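You operate a simulated robot arm through the tools that you are given. There is no shell and no other tool. Be economical: measure what you need, move in short steps, check, and stop when the job is done.

You are at the controls of a simulated robot arm. One attempt, no reset.

## Task
Dip the white towel in the pink bowl and wipe the soap splash off the wall.
Fine: towel on the drainer after; empty the bowl into the sink and put it back; the other bowl stays. What is to be rubbed or washed off counts as gone when no trace of it is left.

The check looks at the end state, three seconds after you hand in, the way a careful person would. Anything else that was tipped, shoved, dropped, spilled or broken makes it a failure. Flat cloth is picked up by pressing the open fingertips on it (5 to 10 N) and closing them slowly along it; thin cloth reads only 2 to 8 mm in the jaws.

## Robot
A 6-joint arm with a two-finger parallel gripper, fixed in place. Base frame: the origin is at the foot of the arm, x ahead of it, y to its left, z up; the work surface is at about z = 0.9. Readings come in m, degrees, newtons and seconds.
With the tool pointing down near the work surface it reaches from about 0.32 to 0.7 m from the base axis. Its first joint turns from -166.0 to 166.0 degrees. Payload 4.1 kg.
The TCP is the grasp point between the finger pads, 0.023 m short of the fingertips. In the tool frame z runs along the fingers and y along their closing line. The gripper opens to 0.094 m. The fingers are 0.038 m wide and 0.01 m thick; the gripper's body (0.054 by 0.096 m) begins 0.039 m behind the TCP.
Orientation is that of the tool frame in the base frame, as a unit quaternion [w, x, y, z]. With the fingers straight down and closing along the base's y, the tool's x points along the base's -x, its y along +y and its z along -z.

## Interface
- The arm moves only by the tool play_rows. Its argument "rows" is a list of rows, each a list of 6 numbers: the shift along the base's x, y, z in units of 100 mm (1.0 is 100 mm), then the turn, a rotation vector about the base's x, y, z in units of 180 degrees (1.0 is 180 degrees). In form: [[x, y, z, rx, ry, rz], ...]. A call has 1 to 12 rows; each row is the pose to reach, as a shift and turn from the pose commanded when the call began. "claw" is the opening, from 0 (shut) to 1 (fully open), set as the call begins (left out, the last holds). A call with a number of a shift or a turn outside -1 to 1 is refused whole. A row lasts 0.2 s, in which the tool goes at most 0.05 m and 8.6 degrees; a call with a longer step from one row to the next is refused whole, and so is a gripper value outside its range. Where a pose cannot be reached the arm comes as near as it can. A force on the tool above 50 N (or 10 N above the force at the start of the call, whichever is more), or a blocked arm, ends the call early, and 0.2 s more pass. Each finger travels about 0.045 m/s and halts on what it meets, pressing with about 28 N; the grip force reading is that of the motor and also rises with nothing between the fingers. The clock runs only during rows and for 0.2 s after the last one: add rows that repeat a pose to give the fingers time. It gives the time, the measured TCP pose, the force on the tool (base axes), the opening and the grip force at its end, in the units of the frame above (readings bear some noise), with the torque about the TCP (base axes, N m) and any sound that the robot's microphone picked up, and new pictures: "views" is both (left out), scene, wrist or none.
- Cameras (640 x 400 px; columns grow to the right, rows downward): "scene" is fixed at [0.0488, -0.5017, 1.6608]; the picture's right is [0.57, -0.82, 0.00], its down [-0.60, -0.42, -0.68] and it looks along [0.56, 0.39, -0.73] (base axes); focal length 366 px, centre (320, 200). "wrist" rides on the gripper at [0.086, 0.016, -0.074] in the tool frame; the picture's right is [-0.18, 0.98, 0.00], its down [-0.58, -0.11, -0.81] and it looks along [-0.79, -0.15, 0.59] (tool axes); focal length 243 px, centre (320, 200). There is no depth. A picture from a camera that has moved, and an enlarged one, comes with that camera's place and axes in the base frame and with its lens.
- lift_body(by): slides the trunk up (or, below 0, down) by that many m; the arm rides with it, the base frame stays. It gives what a move gives, with no picture.
- inspect(camera, box): a new picture of the part [left, top, right, bottom] of that camera's present view, enlarged. The clock stands still meanwhile.
- sign_off(): hands the job in; it is judged then, once.

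Go step by step. Nothing tells you positions but the pictures and the camera data: compare them with the known pose of the tool, close in by small moves and look again before you grip or let go. The budget is 120 turns and 200 pictures, counting those below and the enlarged ones. Unless the task says otherwise, let go and move clear before handing in, and close with one line.

The tools are called after ">>>" by a JSON object that holds its "api" and its "payload". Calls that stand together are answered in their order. play_rows: Moves the arm, as the interface text tells. Its arguments: {"type":"object","properties":{"rows":{"type":"array"},"claw":{"type":"number"},"views":{"type":"string","enum":["both","scene","wrist","none"]}},"required":["rows"]} The other tools are called the same way: lift_body (by) slides the trunk up or down; inspect (camera, box) takes an enlarged picture of a part of a camera's view; sign_off () hands the job in.

At the start:

```text
t: 0.0
position: [0.4192, -0.0949, 1.2259]
ee_rot: [0.0, 0.0, 1.0, 0.001]
force: [0.2, -0.7, -0.7]
wrist_torque: [0.03, 0.02, -0.01]
finger_gap: 0.094
gripper_force: 0.1
trunk travel left (down, up): [-0.525, 0.065]
```

scene: 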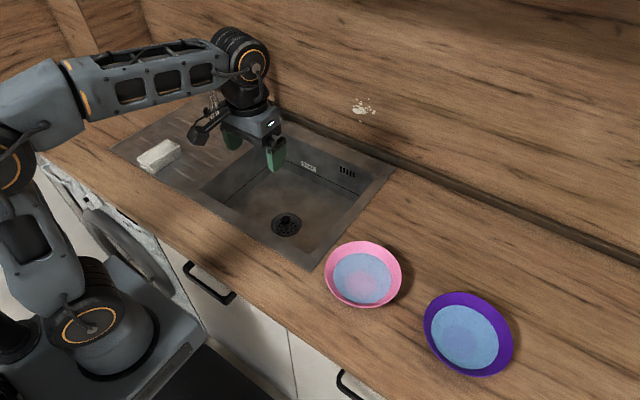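
wrist: 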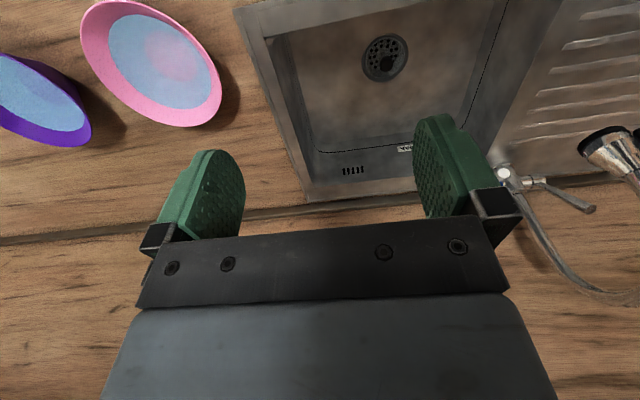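

I see the towel on the drainer (about x 0.49, y 0.42), the pink bowl at about (0.47, -0.33), and the splash on the wall near (0.9, -0.06, 1.04). I'll take enlarged views first.

>>> {"api": "inspect", "payload": {"camera": "scene", "box": [100, 100, 260, 200]}}

>>> {"api": "inspect", "payload": {"camera": "scene", "box": [290, 70, 450, 170]}}

>>> {"api": "inspect", "payload": {"camera": "scene", "box": [290, 220, 530, 390]}}

```text
4.00 times, centred on (180, 150) of scene
camera zoom: at [0.0488, -0.5017, 1.6608], right [0.57, -0.82, 0.0], down [-0.6, -0.42, -0.68], along [0.56, 0.39, -0.73], focal length 1465 px, centre (880, 400)
```

zoom: 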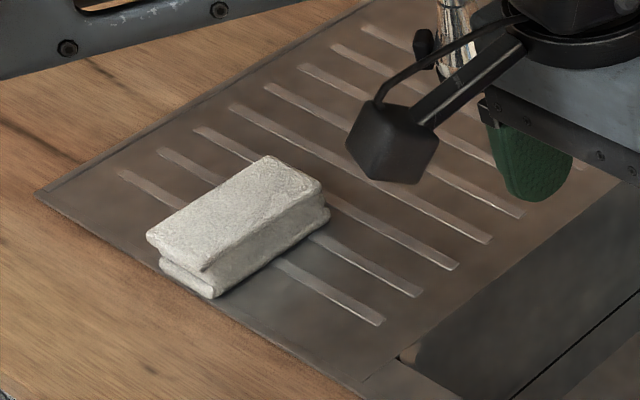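

```text
4.00 times, centred on (370, 120) of scene
camera zoom: at [0.0488, -0.5017, 1.6608], right [0.57, -0.82, 0.0], down [-0.6, -0.42, -0.68], along [0.56, 0.39, -0.73], focal length 1465 px, centre (120, 520)
```

zoom: 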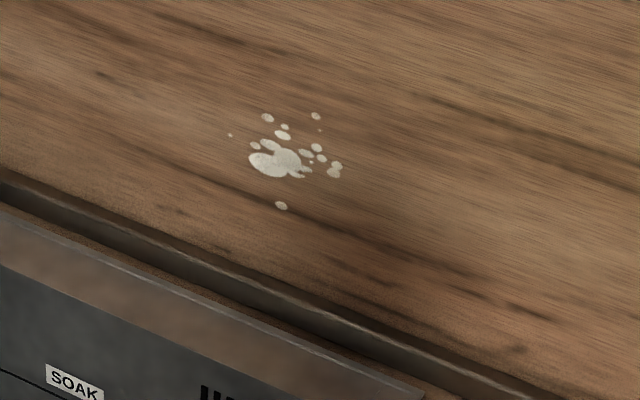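

```text
2.35 times, centred on (410, 305) of scene
camera zoom: at [0.0488, -0.5017, 1.6608], right [0.57, -0.82, 0.0], down [-0.6, -0.42, -0.68], along [0.56, 0.39, -0.73], focal length 862 px, centre (108, -47)
```

zoom: 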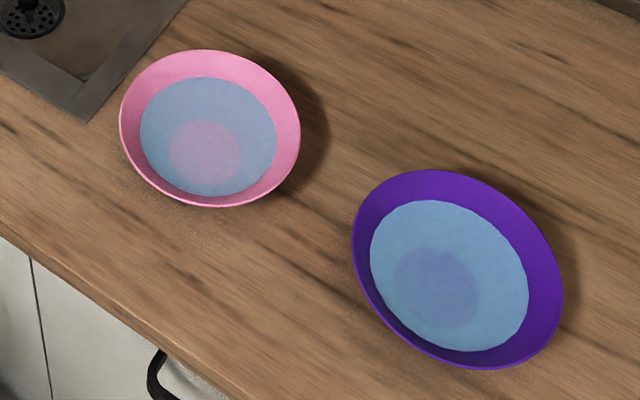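

Towel spans x 0.43–0.545, y 0.373–0.441, about 35 mm high, and lines up with the jaws. I'll move over it in 100 mm calls at height, keeping away from the tap near (0.66, 0.30).

>>> {"api": "play_rows", "payload": {"rows": [[0.07, 0.4, 0, 0, 0, 0], [0.15, 0.8, 0, 0, 0, 0], [0.18, 1.0, 0, 0, 0, 0]], "claw": 1, "views": "none"}}

>>> {"api": "play_rows", "payload": {"rows": [[0.07, 0.4, 0, 0, 0, 0], [0.15, 0.8, 0, 0, 0, 0], [0.18, 1.0, 0, 0, 0, 0]], "views": "none"}}

>>> {"api": "play_rows", "payload": {"rows": [[0.07, 0.4, 0, 0, 0, 0], [0.15, 0.8, 0, 0, 0, 0], [0.18, 1.0, 0, 0, 0, 0]], "views": "none"}}

>>> {"api": "play_rows", "payload": {"rows": [[0.07, 0.4, 0, 0, 0, 0], [0.14, 0.8, 0, 0, 0, 0], [0.14, 1.0, 0, 0, 0, 0], [0.14, 1.0, 0, 0, 0, 0]], "views": "both"}}

```text
t: 0.8
position: [0.4367, 0.0047, 1.2256]
ee_rot: [0.0, -0.001, 1.0, 0.0]
force: [0.5, -0.1, -0.6]
wrist_torque: [-0.02, 0.04, 0.02]
finger_gap: 0.0939
gripper_force: 0.1
trunk travel left (down, up): [-0.525, 0.065]
```

```text
t: 1.6
position: [0.4554, 0.1048, 1.2263]
ee_rot: [0.0, -0.001, 1.0, 0.0]
force: [0.0, 0.5, 0.1]
wrist_torque: [0.03, -0.03, -0.01]
finger_gap: 0.0939
gripper_force: 0.0
trunk travel left (down, up): [-0.525, 0.065]
```

```text
t: 2.4
position: [0.4732, 0.206, 1.2232]
ee_rot: [-0.001, 0.0, 1.0, 0.0]
force: [0.5, 0.1, -0.3]
wrist_torque: [-0.02, 0.03, 0.01]
finger_gap: 0.094
gripper_force: 0.0
trunk travel left (down, up): [-0.525, 0.065]
```

```text
t: 3.4
position: [0.4863, 0.3053, 1.2252]
ee_rot: [0.0, 0.0, 1.0, 0.0]
force: [0.2, -0.4, -0.7]
wrist_torque: [-0.02, -0.01, 0.04]
finger_gap: 0.094
gripper_force: 0.1
trunk travel left (down, up): [-0.525, 0.065]
camera wrist: at [0.3999, 0.3216, 1.3004], right [0.18, 0.98, 0.0], down [0.58, -0.11, 0.81], along [0.79, -0.15, -0.59], focal length 243 px, centre (320, 200)
```

scene: 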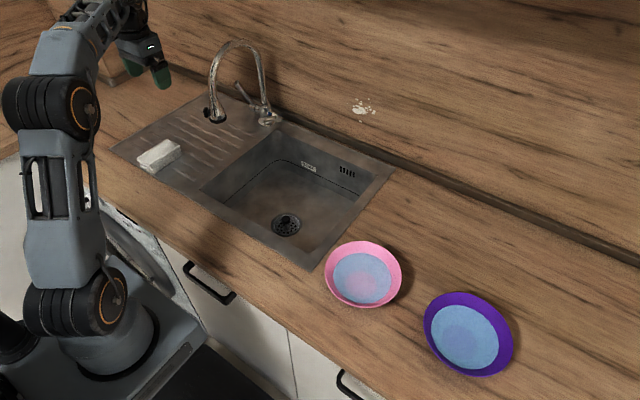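
wrist: 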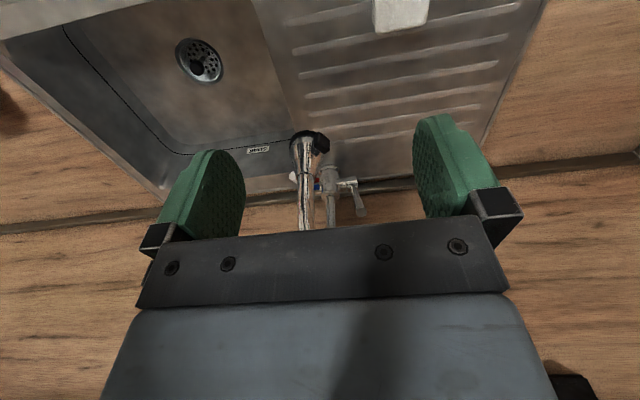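

The tap head is near (0.61, 0.27, 1.05), clear of my path. Next I go over the towel and descend to about z 1.05.

>>> {"api": "play_rows", "payload": {"rows": [[0, 0.4, 0, 0, 0, 0], [0, 0.8, 0, 0, 0, 0], [0, 1.0, 0, 0, 0, 0], [0, 1.0, -0.4, 0, 0, 0], [0, 1.0, -0.8, 0, 0, 0], [0, 1.0, -1.0, 0, 0, 0]], "views": "none"}}

>>> {"api": "play_rows", "payload": {"rows": [[0, 0, -0.3, 0, 0, 0], [0, 0, -0.6, 0, 0, 0], [0, 0, -0.8, 0, 0, 0], [0, 0, -0.8, 0, 0, 0]], "views": "both"}}

```text
t: 4.8
position: [0.4854, 0.4053, 1.126]
ee_rot: [0.0, 0.0, 1.0, 0.0]
force: [0.1, 0.5, -0.3]
wrist_torque: [0.02, 0.0, 0.03]
finger_gap: 0.094
gripper_force: 0.0
out of reach, approached as far as the arm can: row 3
trunk travel left (down, up): [-0.525, 0.065]
```

```text
t: 5.8
position: [0.4863, 0.4059, 1.0466]
ee_rot: [0.0, 0.001, 1.0, 0.0]
force: [-0.5, 0.6, 0.1]
wrist_torque: [-0.01, 0.02, 0.01]
finger_gap: 0.0939
gripper_force: 0.2
trunk travel left (down, up): [-0.525, 0.065]
camera wrist: at [0.3992, 0.4229, 1.1201], right [0.18, 0.98, 0.0], down [0.58, -0.11, 0.81], along [0.79, -0.15, -0.59], focal length 243 px, centre (320, 200)
```

scene: 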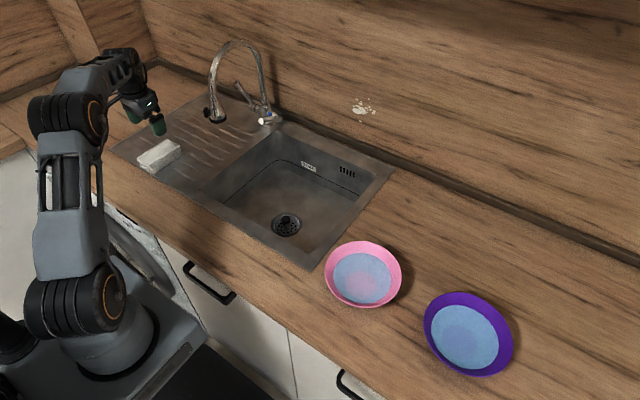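
wrist: 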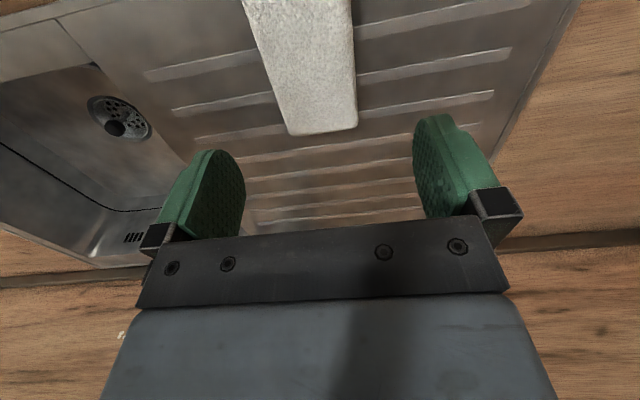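

The towel centre is confirmed near (0.487, 0.403). I descend so the fingertips are around z 0.912 on either side, then close slowly.

>>> {"api": "play_rows", "payload": {"rows": [[0, -0.02, -0.3, 0, 0, 0], [0, -0.02, -0.6, 0, 0, 0], [0, -0.02, -0.9, 0, 0, 0], [0, -0.02, -0.9, 0, 0, 0]], "views": "none"}}

>>> {"api": "play_rows", "payload": {"rows": [[0, 0, -0.12, 0, 0, 0], [0, 0, -0.22, 0, 0, 0], [0, 0, -0.22, 0, 0, 0]], "views": "both"}}

```text
t: 6.8
position: [0.4889, 0.4032, 0.9549]
ee_rot: [-0.001, 0.0, 1.0, 0.0]
force: [-0.1, 0.8, 0.2]
wrist_torque: [0.0, -0.01, 0.0]
finger_gap: 0.0939
gripper_force: 0.0
trunk travel left (down, up): [-0.525, 0.065]
```

```text
t: 7.6
position: [0.4874, 0.4031, 0.9339]
ee_rot: [0.0, 0.0, 1.0, -0.001]
force: [0.3, 0.0, -0.4]
wrist_torque: [0.03, 0.01, -0.04]
finger_gap: 0.0941
gripper_force: 0.0
trunk travel left (down, up): [-0.525, 0.065]
camera wrist: at [0.401, 0.4196, 1.0093], right [0.18, 0.98, 0.0], down [0.58, -0.11, 0.81], along [0.79, -0.15, -0.59], focal length 243 px, centre (320, 200)
```

scene: 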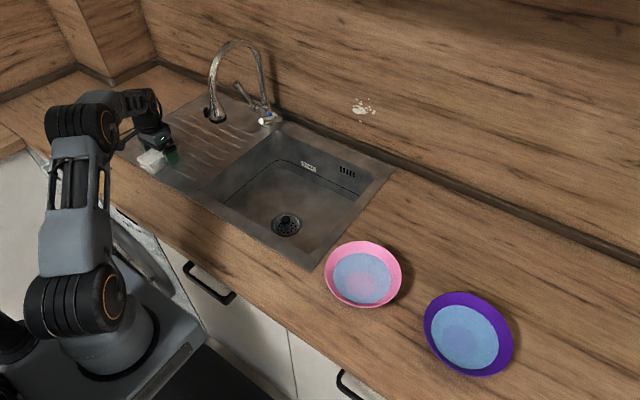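
wrist: 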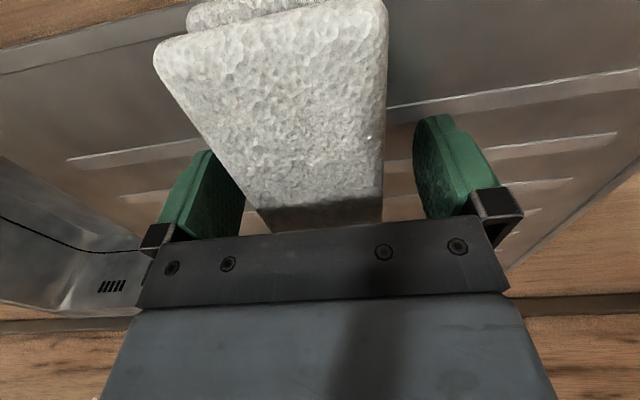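

The towel sits between the fingers with the lower layer included. Closing in two steps.

>>> {"api": "play_rows", "payload": {"rows": [[0, 0, 0, 0, 0, 0], [0, 0, 0, 0, 0, 0], [0, 0, 0, 0, 0, 0]], "claw": 0.6, "views": "wrist"}}

>>> {"api": "play_rows", "payload": {"rows": [[0, 0, 0, 0, 0, 0], [0, 0, 0, 0, 0, 0], [0, 0, 0, 0, 0, 0], [0, 0, 0, 0, 0, 0]], "claw": 0.3, "views": "both"}}

```text
t: 8.4
position: [0.4884, 0.4027, 0.9344]
ee_rot: [0.0, 0.0, 1.0, 0.0]
force: [-0.2, -1.1, 0.1]
wrist_torque: [-0.04, -0.04, 0.02]
finger_gap: 0.0637
gripper_force: 27.4
trunk travel left (down, up): [-0.525, 0.065]
camera wrist: at [0.401, 0.4195, 1.0093], right [0.18, 0.98, 0.0], down [0.58, -0.11, 0.81], along [0.79, -0.15, -0.59], focal length 243 px, centre (320, 200)
```

wrist: 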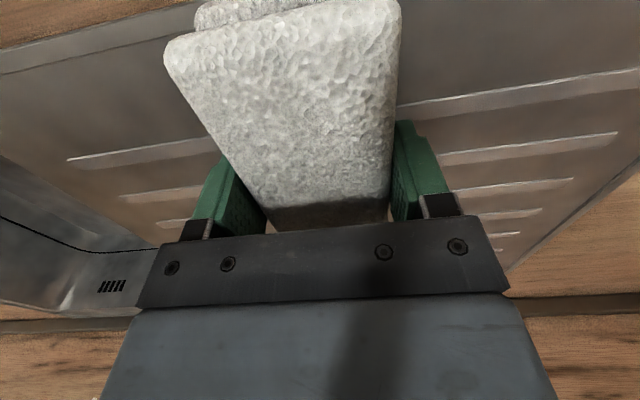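

```text
t: 9.4
position: [0.487, 0.4033, 0.9349]
ee_rot: [0.001, 0.0, 1.0, 0.0]
force: [0.4, -0.8, -0.6]
wrist_torque: [-0.05, 0.02, -0.03]
finger_gap: 0.0637
gripper_force: 27.7
trunk travel left (down, up): [-0.525, 0.065]
camera wrist: at [0.401, 0.4195, 1.0093], right [0.18, 0.98, 0.0], down [0.58, -0.11, 0.81], along [0.79, -0.15, -0.59], focal length 243 px, centre (320, 200)
```

scene: 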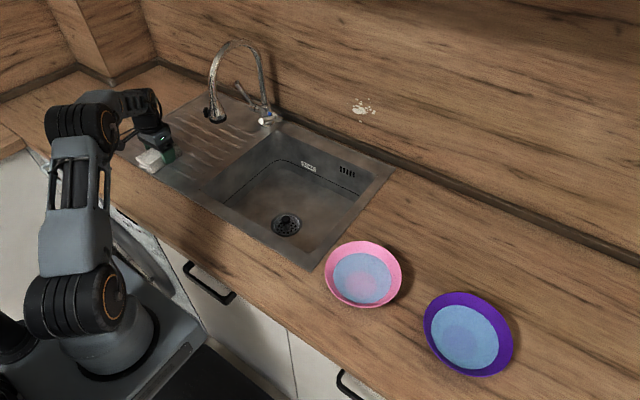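
wrist: 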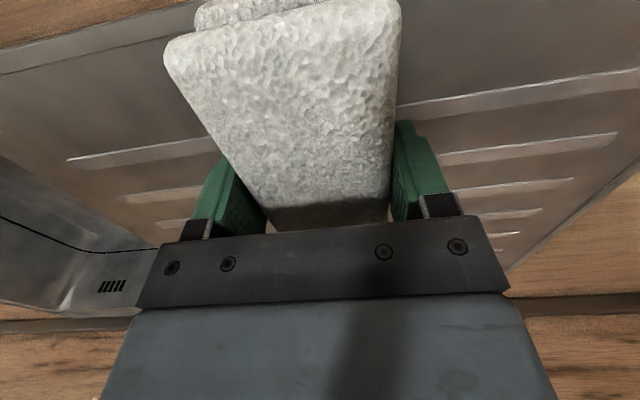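

Gripped at 64 mm. Lifting and carrying toward the pink bowl.

>>> {"api": "play_rows", "payload": {"rows": [[0, 0, 0.1, 0, 0, 0], [0, 0, 0.4, 0, 0, 0], [0, 0, 0.8, 0, 0, 0], [0, 0, 1.0, 0, 0, 0]], "claw": 0.3, "views": "none"}}

>>> {"api": "play_rows", "payload": {"rows": [[0, 0, 0.4, 0, 0, 0], [-0.1, 0, 0.8, 0, 0, 0], [-0.2, 0, 1.0, 0, 0, 0], [-0.3, -0.3, 1.0, 0, 0, 0], [-0.3, -0.7, 1.0, 0, 0, 0], [-0.3, -1.0, 1.0, 0, 0, 0]], "views": "both"}}

```text
t: 10.4
position: [0.487, 0.4033, 1.0371]
ee_rot: [0.0, 0.0, 1.0, 0.0]
force: [0.0, -0.3, -2.0]
wrist_torque: [-0.01, -0.01, 0.02]
finger_gap: 0.064
gripper_force: 28.5
trunk travel left (down, up): [-0.525, 0.065]
```

```text
t: 11.8
position: [0.4576, 0.302, 1.1323]
ee_rot: [0.0, -0.001, 1.0, 0.0]
force: [0.5, 0.1, -3.0]
wrist_torque: [0.01, -0.03, -0.02]
finger_gap: 0.0638
gripper_force: 27.7
trunk travel left (down, up): [-0.525, 0.065]
camera wrist: at [0.3708, 0.3184, 1.2068], right [0.18, 0.98, 0.0], down [0.58, -0.11, 0.81], along [0.79, -0.15, -0.59], focal length 243 px, centre (320, 200)
```

scene: 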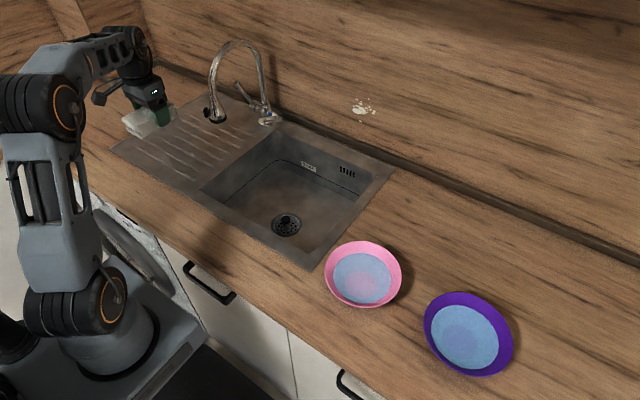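
wrist: 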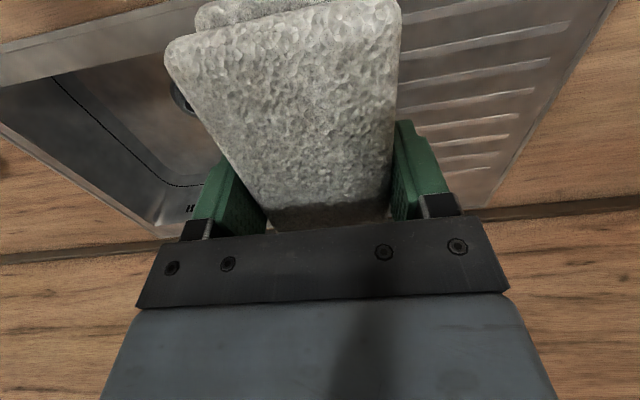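

Towel is held well. Bowl centre works out at about (0.467, -0.330), water surface near z 0.93 with a radius near 66 mm; carrying it there.

>>> {"api": "play_rows", "payload": {"rows": [[0, -0.4, 0, 0, 0, 0], [0, -0.8, 0, 0, 0, 0], [0, -1.0, 0, 0, 0, 0]], "views": "none"}}

>>> {"api": "play_rows", "payload": {"rows": [[0, -0.4, 0, 0, 0, 0], [0, -0.8, 0, 0, 0, 0], [0, -1.0, 0, 0, 0, 0]], "views": "none"}}

>>> {"api": "play_rows", "payload": {"rows": [[0, -0.4, 0, 0, 0, 0], [0, -0.8, 0, 0, 0, 0], [0, -1.0, 0, 0, 0, 0]], "views": "none"}}

>>> {"api": "play_rows", "payload": {"rows": [[0, -0.4, 0, 0, 0, 0], [0, -0.8, 0, 0, 0, 0], [0, -1.0, 0, 0, 0, 0]], "views": "none"}}

>>> {"api": "play_rows", "payload": {"rows": [[0, -0.4, 0, 0, 0, 0], [0, -0.8, 0, 0, 0, 0], [0, -1.0, 0, 0, 0, 0]], "views": "none"}}

>>> {"api": "play_rows", "payload": {"rows": [[0, -0.4, 0, 0, 0, 0], [0, -0.8, 0, 0, 0, 0], [0, -1.0, 0, 0, 0, 0], [0, -1.0, 0, 0, 0, 0]], "views": "both"}}

```text
t: 12.6
position: [0.4598, 0.2021, 1.1318]
ee_rot: [-0.001, 0.0, 1.0, 0.0]
force: [-0.6, -0.5, -2.3]
wrist_torque: [0.02, -0.01, 0.02]
finger_gap: 0.0637
gripper_force: 27.9
trunk travel left (down, up): [-0.525, 0.065]
```

```text
t: 13.4
position: [0.4567, 0.104, 1.1326]
ee_rot: [0.0, 0.0, 1.0, 0.0]
force: [-0.4, 0.0, -2.0]
wrist_torque: [0.0, 0.01, -0.02]
finger_gap: 0.0636
gripper_force: 28.2
trunk travel left (down, up): [-0.525, 0.065]
```

```text
t: 14.2
position: [0.4553, 0.005, 1.1337]
ee_rot: [0.0, 0.0, 1.0, -0.001]
force: [0.6, -0.5, -2.0]
wrist_torque: [0.01, -0.03, 0.0]
finger_gap: 0.0637
gripper_force: 27.9
trunk travel left (down, up): [-0.525, 0.065]
```

```text
t: 15.0
position: [0.4568, -0.0984, 1.1354]
ee_rot: [0.0, 0.0, 1.0, 0.0]
force: [0.4, -0.4, -1.7]
wrist_torque: [-0.02, -0.01, 0.01]
finger_gap: 0.0636
gripper_force: 27.3
trunk travel left (down, up): [-0.525, 0.065]
```

```text
t: 15.8
position: [0.4566, -0.1974, 1.134]
ee_rot: [0.0, 0.0, 1.0, 0.0]
force: [-0.9, -0.9, -2.8]
wrist_torque: [0.0, -0.03, -0.01]
finger_gap: 0.064
gripper_force: 28.2
trunk travel left (down, up): [-0.525, 0.065]
```

```text
t: 16.8
position: [0.4565, -0.2991, 1.1338]
ee_rot: [0.0, 0.0, 1.0, 0.0]
force: [-0.5, -0.2, -2.4]
wrist_torque: [0.0, -0.02, 0.01]
finger_gap: 0.0638
gripper_force: 27.6
trunk travel left (down, up): [-0.525, 0.065]
camera wrist: at [0.3695, -0.282, 1.2086], right [0.18, 0.98, 0.0], down [0.58, -0.11, 0.81], along [0.79, -0.15, -0.59], focal length 243 px, centre (320, 200)
```

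scene: 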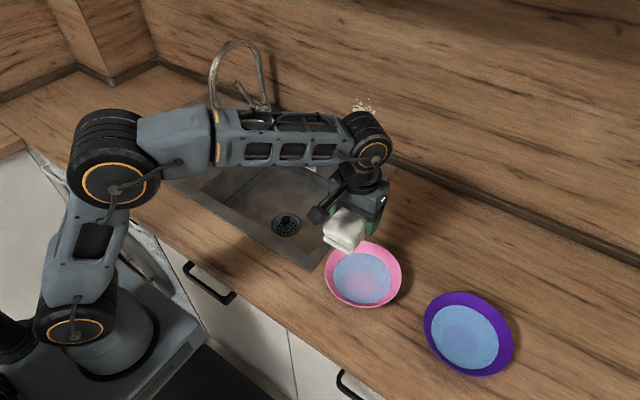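
wrist: 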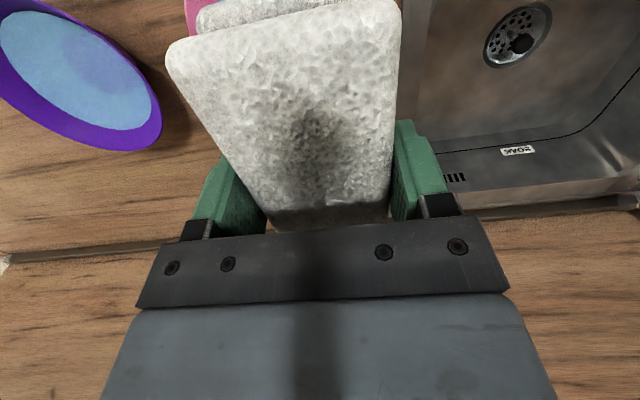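

Moving to the bowl centre and descending to about 35 mm above the water.

>>> {"api": "play_rows", "payload": {"rows": [[0.1, -0.31, 0, 0, 0, 0], [0.1, -0.31, -0.4, 0, 0, 0], [0.1, -0.31, -0.8, 0, 0, 0], [0.1, -0.31, -1.0, 0, 0, 0], [0.1, -0.31, -1.0, 0, 0, 0]], "views": "none"}}

>>> {"api": "play_rows", "payload": {"rows": [[0, 0, -0.3, 0, 0, 0], [0, 0, -0.35, 0, 0, 0], [0, 0, -0.35, 0, 0, 0]], "views": "both"}}

>>> {"api": "inspect", "payload": {"camera": "scene", "box": [290, 200, 450, 320]}}

```text
t: 18.0
position: [0.4657, -0.3269, 1.0348]
ee_rot: [0.0, 0.0, 1.0, 0.0]
force: [0.1, -0.2, -1.9]
wrist_torque: [0.0, -0.01, -0.02]
finger_gap: 0.0635
gripper_force: 27.6
trunk travel left (down, up): [-0.525, 0.065]
```

```text
t: 18.8
position: [0.4666, -0.327, 0.9999]
ee_rot: [0.0, 0.0, 1.0, 0.0]
force: [-0.3, 0.2, -2.5]
wrist_torque: [0.02, -0.02, -0.01]
finger_gap: 0.0635
gripper_force: 27.8
trunk travel left (down, up): [-0.525, 0.065]
camera wrist: at [0.3793, -0.3098, 1.0737], right [0.18, 0.98, 0.0], down [0.58, -0.11, 0.81], along [0.79, -0.15, -0.59], focal length 243 px, centre (320, 200)
```

scene: 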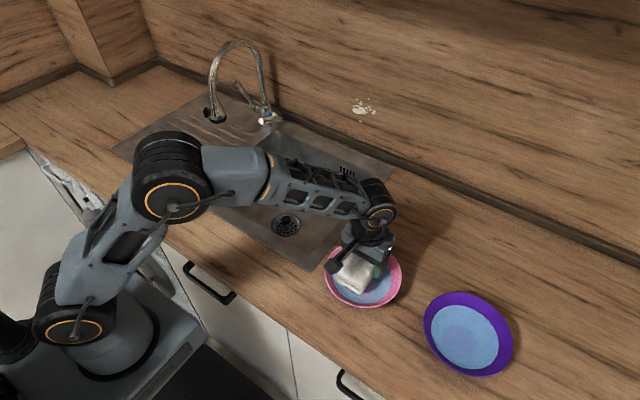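
wrist: 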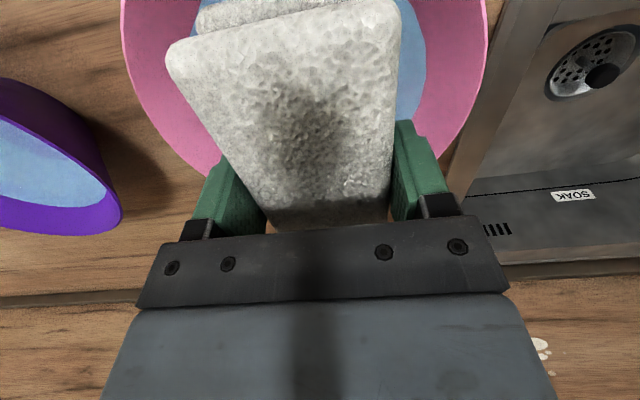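

```text
3.33 times, centred on (370, 260) of scene
camera zoom: at [0.0488, -0.5017, 1.6608], right [0.57, -0.82, 0.0], down [-0.6, -0.42, -0.68], along [0.56, 0.39, -0.73], focal length 1221 px, centre (153, 0)
```

zoom: 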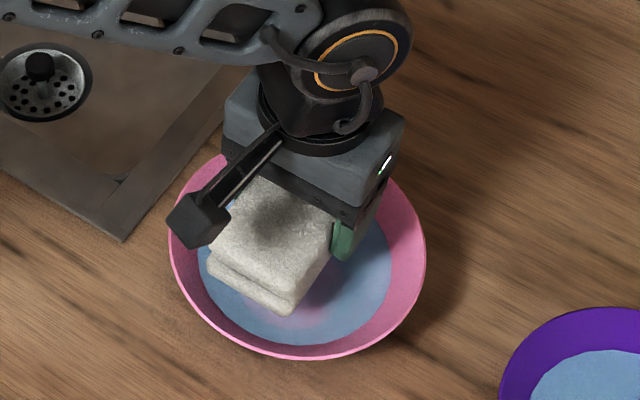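

The towel is above the water. Descending slowly to the surface, checking force.

>>> {"api": "play_rows", "payload": {"rows": [[0, -0.03, -0.15, 0, 0, 0], [0, -0.03, -0.28, 0, 0, 0], [0, -0.03, -0.28, 0, 0, 0]], "views": "none"}}

>>> {"api": "play_rows", "payload": {"rows": [[0, 0, -0.03, 0, 0, 0], [0, 0, -0.06, 0, 0, 0], [0, 0, -0.06, 0, 0, 0]], "views": "wrist"}}

>>> {"api": "inspect", "payload": {"camera": "scene", "box": [290, 200, 450, 320]}}

```text
t: 19.6
position: [0.4667, -0.3306, 0.9749]
ee_rot: [0.003, 0.001, 1.0, -0.002]
force: [1.5, -6.1, 33.1]
wrist_torque: [0.25, -0.06, -0.05]
finger_gap: 0.0636
gripper_force: 27.7
trunk travel left (down, up): [-0.525, 0.065]
```

```text
t: 20.4
position: [0.4654, -0.3311, 0.9664]
ee_rot: [0.004, -0.001, 1.0, -0.002]
force: [0.5, -5.6, 31.4]
wrist_torque: [0.14, 0.16, 0.04]
finger_gap: 0.0637
gripper_force: 28.0
trunk travel left (down, up): [-0.525, 0.065]
camera wrist: at [0.3786, -0.3134, 1.0414], right [0.18, 0.98, 0.0], down [0.58, -0.11, 0.81], along [0.8, -0.15, -0.59], focal length 243 px, centre (320, 200)
```

wrist: 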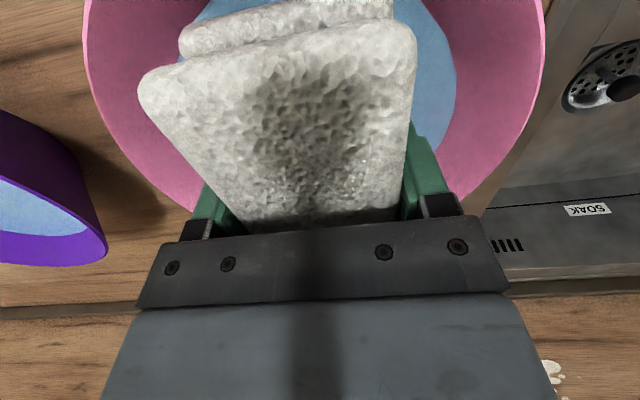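

```text
3.33 times, centred on (370, 260) of scene
camera zoom: at [0.0488, -0.5017, 1.6608], right [0.57, -0.82, 0.0], down [-0.6, -0.42, -0.68], along [0.56, 0.39, -0.73], focal length 1221 px, centre (153, 0)
```

zoom: 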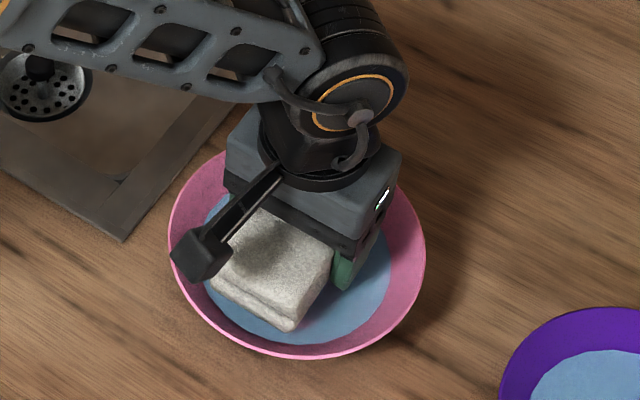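

The towel's corners touched the bowl wall (33 N) and it slid a little in the grip. I'll back up and look.

>>> {"api": "play_rows", "payload": {"rows": [[0, 0, 0.1, 0, 0, 0], [0, 0, 0.2, 0, 0, 0], [0, 0, 0.5, 0, 0, 0], [0, 0, 0.5, 0, 0, 0]], "views": "both"}}

>>> {"api": "inspect", "payload": {"camera": "scene", "box": [290, 200, 450, 320]}}

```text
t: 21.4
position: [0.4667, -0.3297, 1.0158]
ee_rot: [0.0, -0.001, 1.0, 0.0]
force: [-0.4, -0.1, -1.7]
wrist_torque: [0.0, -0.03, 0.03]
finger_gap: 0.0638
gripper_force: 28.2
trunk travel left (down, up): [-0.525, 0.065]
camera wrist: at [0.3798, -0.3134, 1.0892], right [0.18, 0.98, 0.0], down [0.58, -0.11, 0.81], along [0.79, -0.15, -0.59], focal length 243 px, centre (320, 200)
```

scene: 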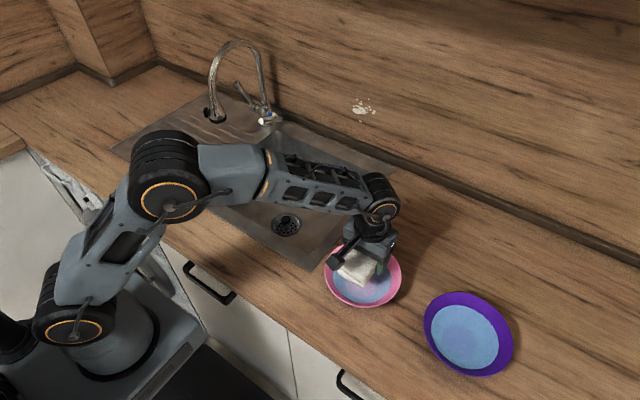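
wrist: 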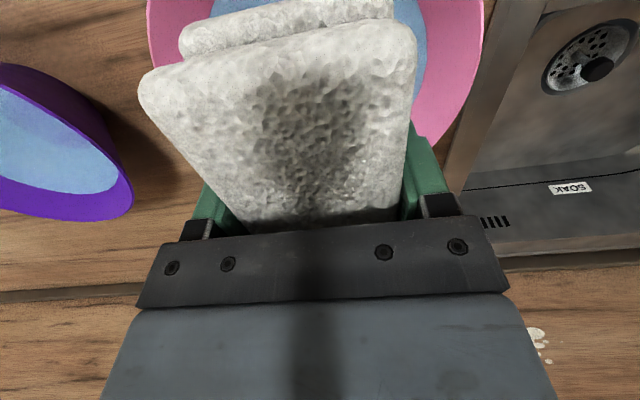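

```text
3.33 times, centred on (370, 260) of scene
camera zoom: at [0.0488, -0.5017, 1.6608], right [0.57, -0.82, 0.0], down [-0.6, -0.42, -0.68], along [0.56, 0.39, -0.73], focal length 1221 px, centre (153, 0)
```

zoom: 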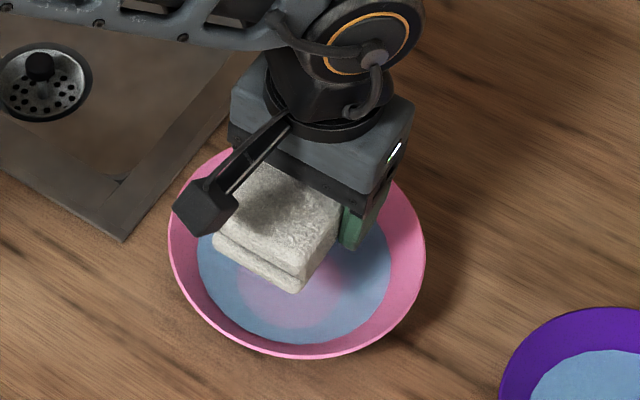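

The bowl is taller and closer than I first reckoned: centre about (0.453, -0.336), rim z about 0.965, water z about 0.95. The towel slid 18 mm into the jaws, so I'll take it back to the drainer and re-grip it with the face protruding.

>>> {"api": "play_rows", "payload": {"rows": [[0, 0, 0.4, 0, 0, 0], [0, 0, 0.8, 0, 0, 0], [0, 0, 1.0, 0, 0, 0], [0, 0.4, 1.0, 0, 0, 0], [0, 0.8, 1.0, 0, 0, 0], [0, 1.0, 1.0, 0, 0, 0]], "views": "none"}}

>>> {"api": "play_rows", "payload": {"rows": [[0, 0.4, 0, 0, 0, 0], [0, 0.8, 0, 0, 0, 0], [0, 1.0, 0, 0, 0, 0]], "views": "none"}}

>>> {"api": "play_rows", "payload": {"rows": [[0, 0.4, 0, 0, 0, 0], [0, 0.8, 0, 0, 0, 0], [0, 1.0, 0, 0, 0, 0]], "views": "none"}}

>>> {"api": "play_rows", "payload": {"rows": [[0, 0.4, 0, 0, 0, 0], [0, 0.8, 0, 0, 0, 0], [0, 1.0, 0, 0, 0, 0]], "views": "none"}}

>>> {"api": "play_rows", "payload": {"rows": [[0, 0.4, 0, 0, 0, 0], [0, 0.8, 0, 0, 0, 0], [0, 1.0, 0, 0, 0, 0]], "views": "none"}}

>>> {"api": "play_rows", "payload": {"rows": [[0, 0.4, 0, 0, 0, 0], [0, 0.8, 0, 0, 0, 0], [0, 1.0, 0, 0, 0, 0]], "views": "none"}}

>>> {"api": "play_rows", "payload": {"rows": [[0, 0.4, 0, 0, 0, 0], [0, 0.8, 0, 0, 0, 0], [0, 1.0, 0, 0, 0, 0]], "views": "none"}}

>>> {"api": "play_rows", "payload": {"rows": [[0.2, 0.33, 0, 0, 0, 0], [0.2, 0.33, -0.4, 0, 0, 0], [0.2, 0.33, -0.8, 0, 0, 0], [0.2, 0.33, -1.0, 0, 0, 0], [0.2, 0.33, -1.0, 0, 0, 0]], "views": "both"}}

```text
t: 22.8
position: [0.4671, -0.2267, 1.1148]
ee_rot: [0.0, 0.001, 1.0, 0.0]
force: [-0.3, 0.5, -2.3]
wrist_torque: [0.02, -0.01, -0.01]
finger_gap: 0.0641
gripper_force: 27.1
trunk travel left (down, up): [-0.525, 0.065]
```

```text
t: 23.6
position: [0.4677, -0.1266, 1.1155]
ee_rot: [0.0, -0.001, 1.0, 0.0]
force: [-0.8, 0.2, -1.4]
wrist_torque: [-0.01, -0.02, 0.01]
finger_gap: 0.0638
gripper_force: 27.7
trunk travel left (down, up): [-0.525, 0.065]
```

```text
t: 24.4
position: [0.4682, -0.0266, 1.1165]
ee_rot: [0.0, 0.001, 1.0, 0.0]
force: [0.7, 0.5, -1.9]
wrist_torque: [-0.01, -0.01, -0.01]
finger_gap: 0.064
gripper_force: 28.1
trunk travel left (down, up): [-0.525, 0.065]
```

```text
t: 25.2
position: [0.467, 0.0714, 1.1152]
ee_rot: [0.0, 0.001, 1.0, 0.001]
force: [-0.1, 0.4, -1.5]
wrist_torque: [-0.01, -0.03, 0.0]
finger_gap: 0.0635
gripper_force: 28.4
trunk travel left (down, up): [-0.525, 0.065]
```

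```text
t: 26.0
position: [0.4671, 0.1706, 1.1136]
ee_rot: [0.0, 0.001, 1.0, 0.0]
force: [-0.2, -0.1, -2.7]
wrist_torque: [0.02, -0.01, 0.03]
finger_gap: 0.064
gripper_force: 28.0
trunk travel left (down, up): [-0.525, 0.065]
```

```text
t: 26.8
position: [0.4685, 0.2706, 1.115]
ee_rot: [0.0, -0.001, 1.0, 0.001]
force: [0.2, -0.5, -1.2]
wrist_torque: [0.03, 0.0, -0.02]
finger_gap: 0.0635
gripper_force: 28.4
trunk travel left (down, up): [-0.525, 0.065]
```

```text
t: 27.6
position: [0.4691, 0.3698, 1.1128]
ee_rot: [0.0, 0.0, 1.0, -0.001]
force: [-0.8, -0.3, -1.4]
wrist_torque: [0.0, -0.01, 0.03]
finger_gap: 0.0639
gripper_force: 28.7
trunk travel left (down, up): [-0.525, 0.065]
```

```text
t: 28.8
position: [0.4876, 0.4018, 1.0129]
ee_rot: [0.0, 0.0, 1.0, 0.001]
force: [-0.4, -0.2, -2.9]
wrist_torque: [0.02, -0.02, 0.04]
finger_gap: 0.0639
gripper_force: 27.4
trunk travel left (down, up): [-0.525, 0.065]
camera wrist: at [0.4012, 0.4182, 1.0872], right [0.18, 0.98, 0.0], down [0.58, -0.11, 0.81], along [0.79, -0.15, -0.59], focal length 243 px, centre (320, 200)
```

scene: 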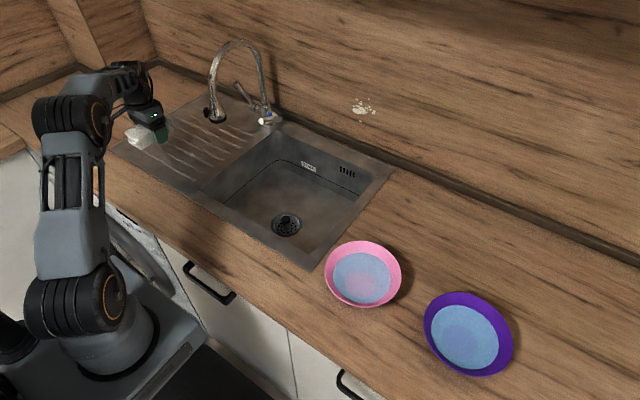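
wrist: 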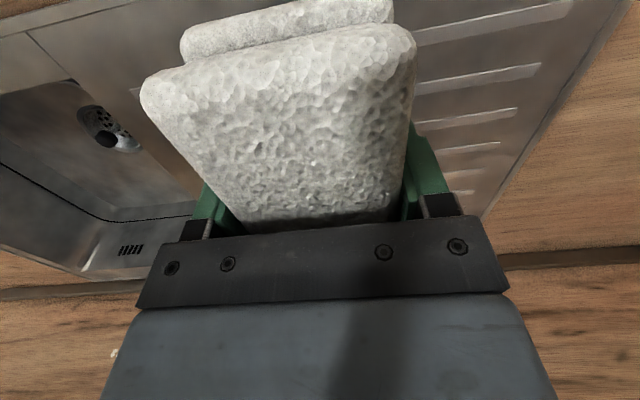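

Bowl unmoved. Lowering onto the drainer at the original spot; I'll feel for contact.

>>> {"api": "play_rows", "payload": {"rows": [[0, 0, -0.3, 0, 0, 0], [0, 0, -0.6, 0, 0, 0], [0, 0, -0.6, 0, 0, 0]], "views": "none"}}

>>> {"api": "play_rows", "payload": {"rows": [[0, 0, -0.05, 0, 0, 0], [0, 0, -0.1, 0, 0, 0], [0, 0, -0.15, 0, 0, 0], [0, 0, -0.2, 0, 0, 0], [0, 0, -0.24, 0, 0, 0], [0, 0, -0.24, 0, 0, 0]], "views": "wrist"}}

```text
t: 29.6
position: [0.4888, 0.405, 0.9529]
ee_rot: [0.0, 0.0, 1.0, 0.0]
force: [-0.6, -0.1, -2.3]
wrist_torque: [0.03, 0.0, 0.0]
finger_gap: 0.0637
gripper_force: 27.5
trunk travel left (down, up): [-0.525, 0.065]
```

```text
t: 31.0
position: [0.4884, 0.4023, 0.9313]
ee_rot: [0.0, 0.0, 1.0, 0.0]
force: [0.3, 0.3, -2.2]
wrist_torque: [0.0, -0.01, 0.01]
finger_gap: 0.0636
gripper_force: 27.8
trunk travel left (down, up): [-0.525, 0.065]
camera wrist: at [0.4003, 0.4194, 1.0051], right [0.18, 0.98, 0.0], down [0.58, -0.11, 0.81], along [0.79, -0.15, -0.59], focal length 243 px, centre (320, 200)
```

wrist: 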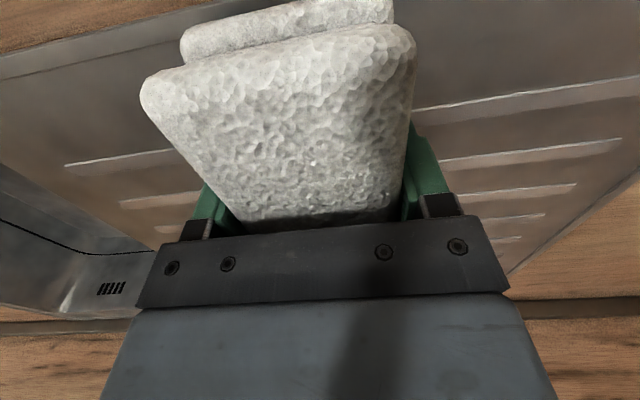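

No contact yet, so I lower 4 mm more and open.

>>> {"api": "play_rows", "payload": {"rows": [[0, 0, -0.04, 0, 0, 0], [0, 0, -0.04, 0, 0, 0]], "views": "none"}}

>>> {"api": "play_rows", "payload": {"rows": [[0, 0, 0, 0, 0, 0], [0, 0, 0, 0, 0, 0], [0, 0, 0, 0, 0, 0], [0, 0, 0, 0, 0, 0], [0, 0, 0.05, 0, 0, 0], [0, 0, 0.13, 0, 0, 0], [0, 0, 0.13, 0, 0, 0]], "claw": 0.95, "views": "both"}}

>>> {"api": "inspect", "payload": {"camera": "scene", "box": [100, 100, 260, 200]}}

```text
t: 31.6
position: [0.4883, 0.4031, 0.9268]
ee_rot: [-0.001, 0.0, 1.0, 0.0]
force: [-1.1, 0.2, -2.7]
wrist_torque: [-0.02, -0.01, -0.01]
finger_gap: 0.0639
gripper_force: 27.3
trunk travel left (down, up): [-0.525, 0.065]
```

```text
t: 33.2
position: [0.4866, 0.402, 0.9393]
ee_rot: [0.0, 0.001, 1.0, 0.0]
force: [-0.1, 0.7, -0.3]
wrist_torque: [-0.03, 0.03, 0.01]
finger_gap: 0.0897
gripper_force: 0.1
trunk travel left (down, up): [-0.525, 0.065]
camera wrist: at [0.4006, 0.419, 1.0151], right [0.18, 0.98, 0.0], down [0.58, -0.11, 0.81], along [0.79, -0.15, -0.59], focal length 243 px, centre (320, 200)
```

scene: 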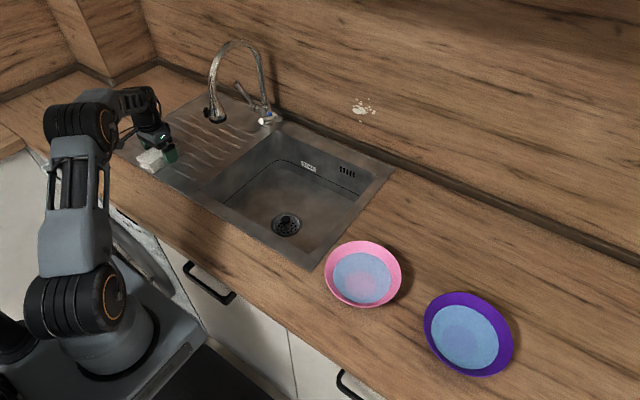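
wrist: 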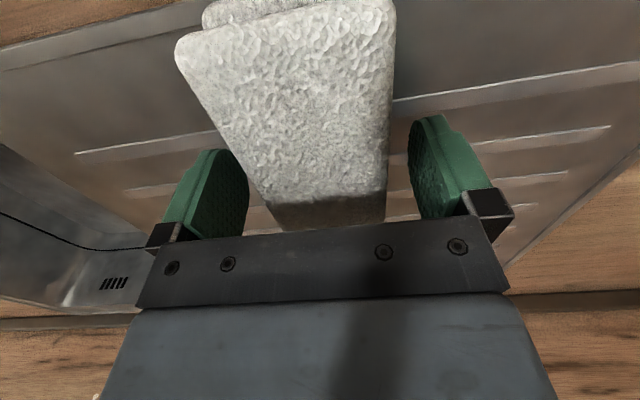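

```text
4.00 times, centred on (180, 150) of scene
camera zoom: at [0.0488, -0.5017, 1.6608], right [0.57, -0.82, 0.0], down [-0.6, -0.42, -0.68], along [0.56, 0.39, -0.73], focal length 1465 px, centre (880, 400)
```

zoom: 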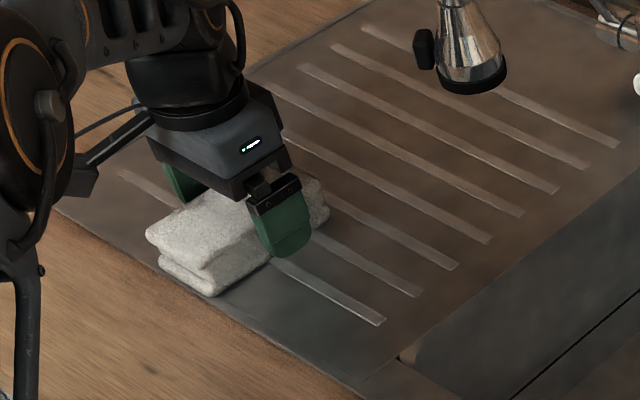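

Towel is back at its spot, top z about 0.930. I grip now with the fingertips near 0.914, leaving about 14 mm protruding.

>>> {"api": "play_rows", "payload": {"rows": [[0, 0, -0.02, 0, 0, 0], [0, 0, -0.02, 0, 0, 0], [0, 0, -0.02, 0, 0, 0], [0, 0, -0.02, 0, 0, 0], [0, 0, -0.02, 0, 0, 0], [0, 0, -0.02, 0, 0, 0]], "claw": 0.3, "views": "none"}}

>>> {"api": "play_rows", "payload": {"rows": [[0, 0, 0.1, 0, 0, 0], [0, 0, 0.4, 0, 0, 0], [0, 0, 0.8, 0, 0, 0], [0, 0, 1.0, 0, 0, 0]], "views": "wrist"}}

```text
t: 34.6
position: [0.489, 0.4021, 0.9387]
ee_rot: [0.0, 0.0, 1.0, 0.0]
force: [0.1, 0.7, 0.8]
wrist_torque: [0.0, 0.07, -0.04]
finger_gap: 0.0637
gripper_force: 27.7
trunk travel left (down, up): [-0.525, 0.065]
```

```text
t: 35.6
position: [0.488, 0.4048, 1.0388]
ee_rot: [0.0, -0.001, 1.0, 0.0]
force: [0.3, -0.2, -1.8]
wrist_torque: [-0.01, -0.04, 0.01]
finger_gap: 0.0637
gripper_force: 27.9
trunk travel left (down, up): [-0.525, 0.065]
camera wrist: at [0.4011, 0.4206, 1.113], right [0.18, 0.98, 0.0], down [0.58, -0.11, 0.81], along [0.79, -0.15, -0.59], focal length 243 px, centre (320, 200)
```

wrist: 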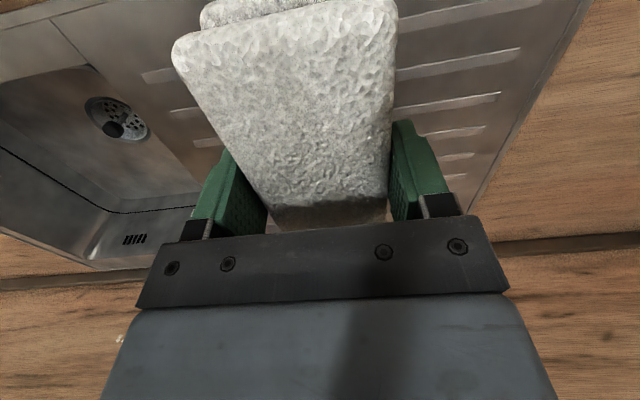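

Regripped with the towel face about 15 mm beyond the fingertips. Carrying it back over the bowl, now aimed at the corrected centre.

>>> {"api": "play_rows", "payload": {"rows": [[-0.1, 0, 0.4, 0, 0, 0], [-0.2, 0, 0.8, 0, 0, 0], [-0.3, 0, 0.9, 0, 0, 0], [-0.35, -0.3, 0.9, 0, 0, 0], [-0.4, -0.7, 0.9, 0, 0, 0], [-0.45, -1.0, 0.9, 0, 0, 0]], "views": "none"}}

>>> {"api": "play_rows", "payload": {"rows": [[0, -0.4, 0, 0, 0, 0], [0, -0.8, 0, 0, 0, 0], [0, -1.0, 0, 0, 0, 0]], "views": "none"}}

>>> {"api": "play_rows", "payload": {"rows": [[0, -0.4, 0, 0, 0, 0], [0, -0.8, 0, 0, 0, 0], [0, -1.0, 0, 0, 0, 0]], "views": "none"}}

>>> {"api": "play_rows", "payload": {"rows": [[0, -0.4, 0, 0, 0, 0], [0, -0.8, 0, 0, 0, 0], [0, -1.0, 0, 0, 0, 0]], "views": "none"}}

>>> {"api": "play_rows", "payload": {"rows": [[0, -0.4, 0, 0, 0, 0], [0, -0.8, 0, 0, 0, 0], [0, -1.0, 0, 0, 0, 0]], "views": "none"}}

>>> {"api": "play_rows", "payload": {"rows": [[0, -0.4, 0, 0, 0, 0], [0, -0.8, 0, 0, 0, 0], [0, -1.0, 0, 0, 0, 0]], "views": "none"}}

>>> {"api": "play_rows", "payload": {"rows": [[0, -0.4, 0, 0, 0, 0], [0, -0.8, 0, 0, 0, 0], [0, -1.0, 0, 0, 0, 0]], "views": "none"}}

>>> {"api": "play_rows", "payload": {"rows": [[0, -0.4, 0, 0, 0.037, 0], [0, -0.4, 0, 0, 0.074, 0], [0, -0.4, -0.3, 0, 0.111, 0], [0, -0.4, -0.6, 0, 0.111, 0], [0, -0.4, -0.8, 0, 0.111, 0], [0, -0.4, -0.8, 0, 0.111, 0]], "views": "both"}}

>>> {"api": "inspect", "payload": {"camera": "scene", "box": [290, 200, 450, 320]}}

```text
t: 37.0
position: [0.4423, 0.3007, 1.1297]
ee_rot: [-0.001, 0.0, 1.0, 0.001]
force: [-0.2, 0.5, -2.3]
wrist_torque: [0.0, 0.01, 0.0]
finger_gap: 0.0636
gripper_force: 27.6
trunk travel left (down, up): [-0.525, 0.065]
```

```text
t: 37.8
position: [0.4421, 0.2026, 1.1296]
ee_rot: [0.0, 0.0, 1.0, 0.0]
force: [-0.5, 0.4, -2.6]
wrist_torque: [-0.01, -0.02, 0.02]
finger_gap: 0.0633
gripper_force: 27.8
trunk travel left (down, up): [-0.525, 0.065]
```

```text
t: 38.6
position: [0.444, 0.1013, 1.1304]
ee_rot: [0.0, 0.0, 1.0, 0.0]
force: [0.5, -0.4, -2.7]
wrist_torque: [0.03, -0.03, 0.03]
finger_gap: 0.0641
gripper_force: 28.0
trunk travel left (down, up): [-0.525, 0.065]
```

```text
t: 39.4
position: [0.4436, 0.0021, 1.1289]
ee_rot: [-0.001, 0.0, 1.0, 0.001]
force: [-0.5, 0.2, -2.4]
wrist_torque: [-0.01, -0.03, -0.01]
finger_gap: 0.0637
gripper_force: 27.9
trunk travel left (down, up): [-0.525, 0.065]
```

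```text
t: 40.2
position: [0.4413, -0.0987, 1.1307]
ee_rot: [0.0, 0.0, 1.0, 0.0]
force: [0.1, 0.9, -1.3]
wrist_torque: [-0.01, -0.02, 0.02]
finger_gap: 0.0638
gripper_force: 27.9
trunk travel left (down, up): [-0.525, 0.065]
```

```text
t: 41.0
position: [0.4413, -0.197, 1.1281]
ee_rot: [0.0, 0.0, 1.0, 0.0]
force: [0.2, -1.1, -2.1]
wrist_torque: [-0.04, -0.02, 0.01]
finger_gap: 0.0636
gripper_force: 27.9
trunk travel left (down, up): [-0.525, 0.065]
```

```text
t: 41.8
position: [0.4429, -0.2971, 1.1298]
ee_rot: [0.0, 0.0, 1.0, 0.0]
force: [0.6, 0.2, -3.0]
wrist_torque: [-0.02, 0.02, 0.01]
finger_gap: 0.0637
gripper_force: 27.6
trunk travel left (down, up): [-0.525, 0.065]
```

```text
t: 43.2
position: [0.4432, -0.3397, 1.0468]
ee_rot: [-0.174, 0.0, 0.985, 0.0]
force: [-0.4, 0.4, -2.1]
wrist_torque: [0.03, -0.02, 0.01]
finger_gap: 0.0638
gripper_force: 28.2
trunk travel left (down, up): [-0.525, 0.065]
camera wrist: at [0.3859, -0.3221, 1.1464], right [0.17, 0.98, -0.06], down [0.82, -0.11, 0.56], along [0.54, -0.15, -0.83], focal length 243 px, centre (320, 200)
```

scene: 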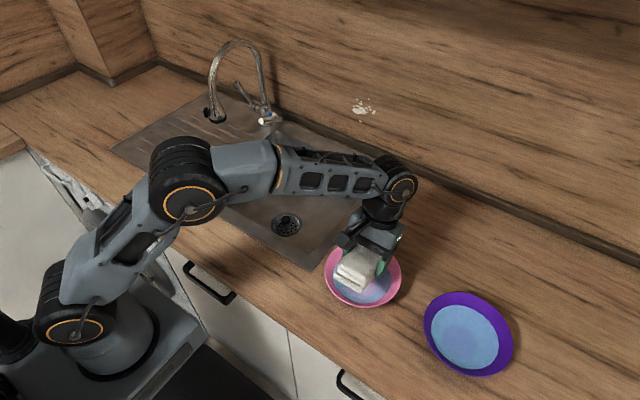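
wrist: 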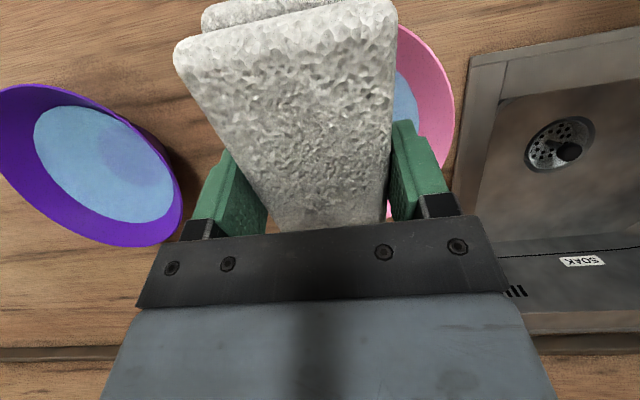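

```text
3.33 times, centred on (370, 260) of scene
camera zoom: at [0.0488, -0.5017, 1.6608], right [0.57, -0.82, 0.0], down [-0.6, -0.42, -0.68], along [0.56, 0.39, -0.73], focal length 1221 px, centre (153, 0)
```

zoom: 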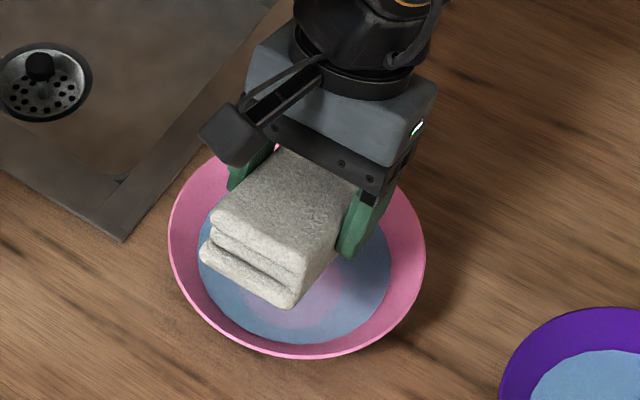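

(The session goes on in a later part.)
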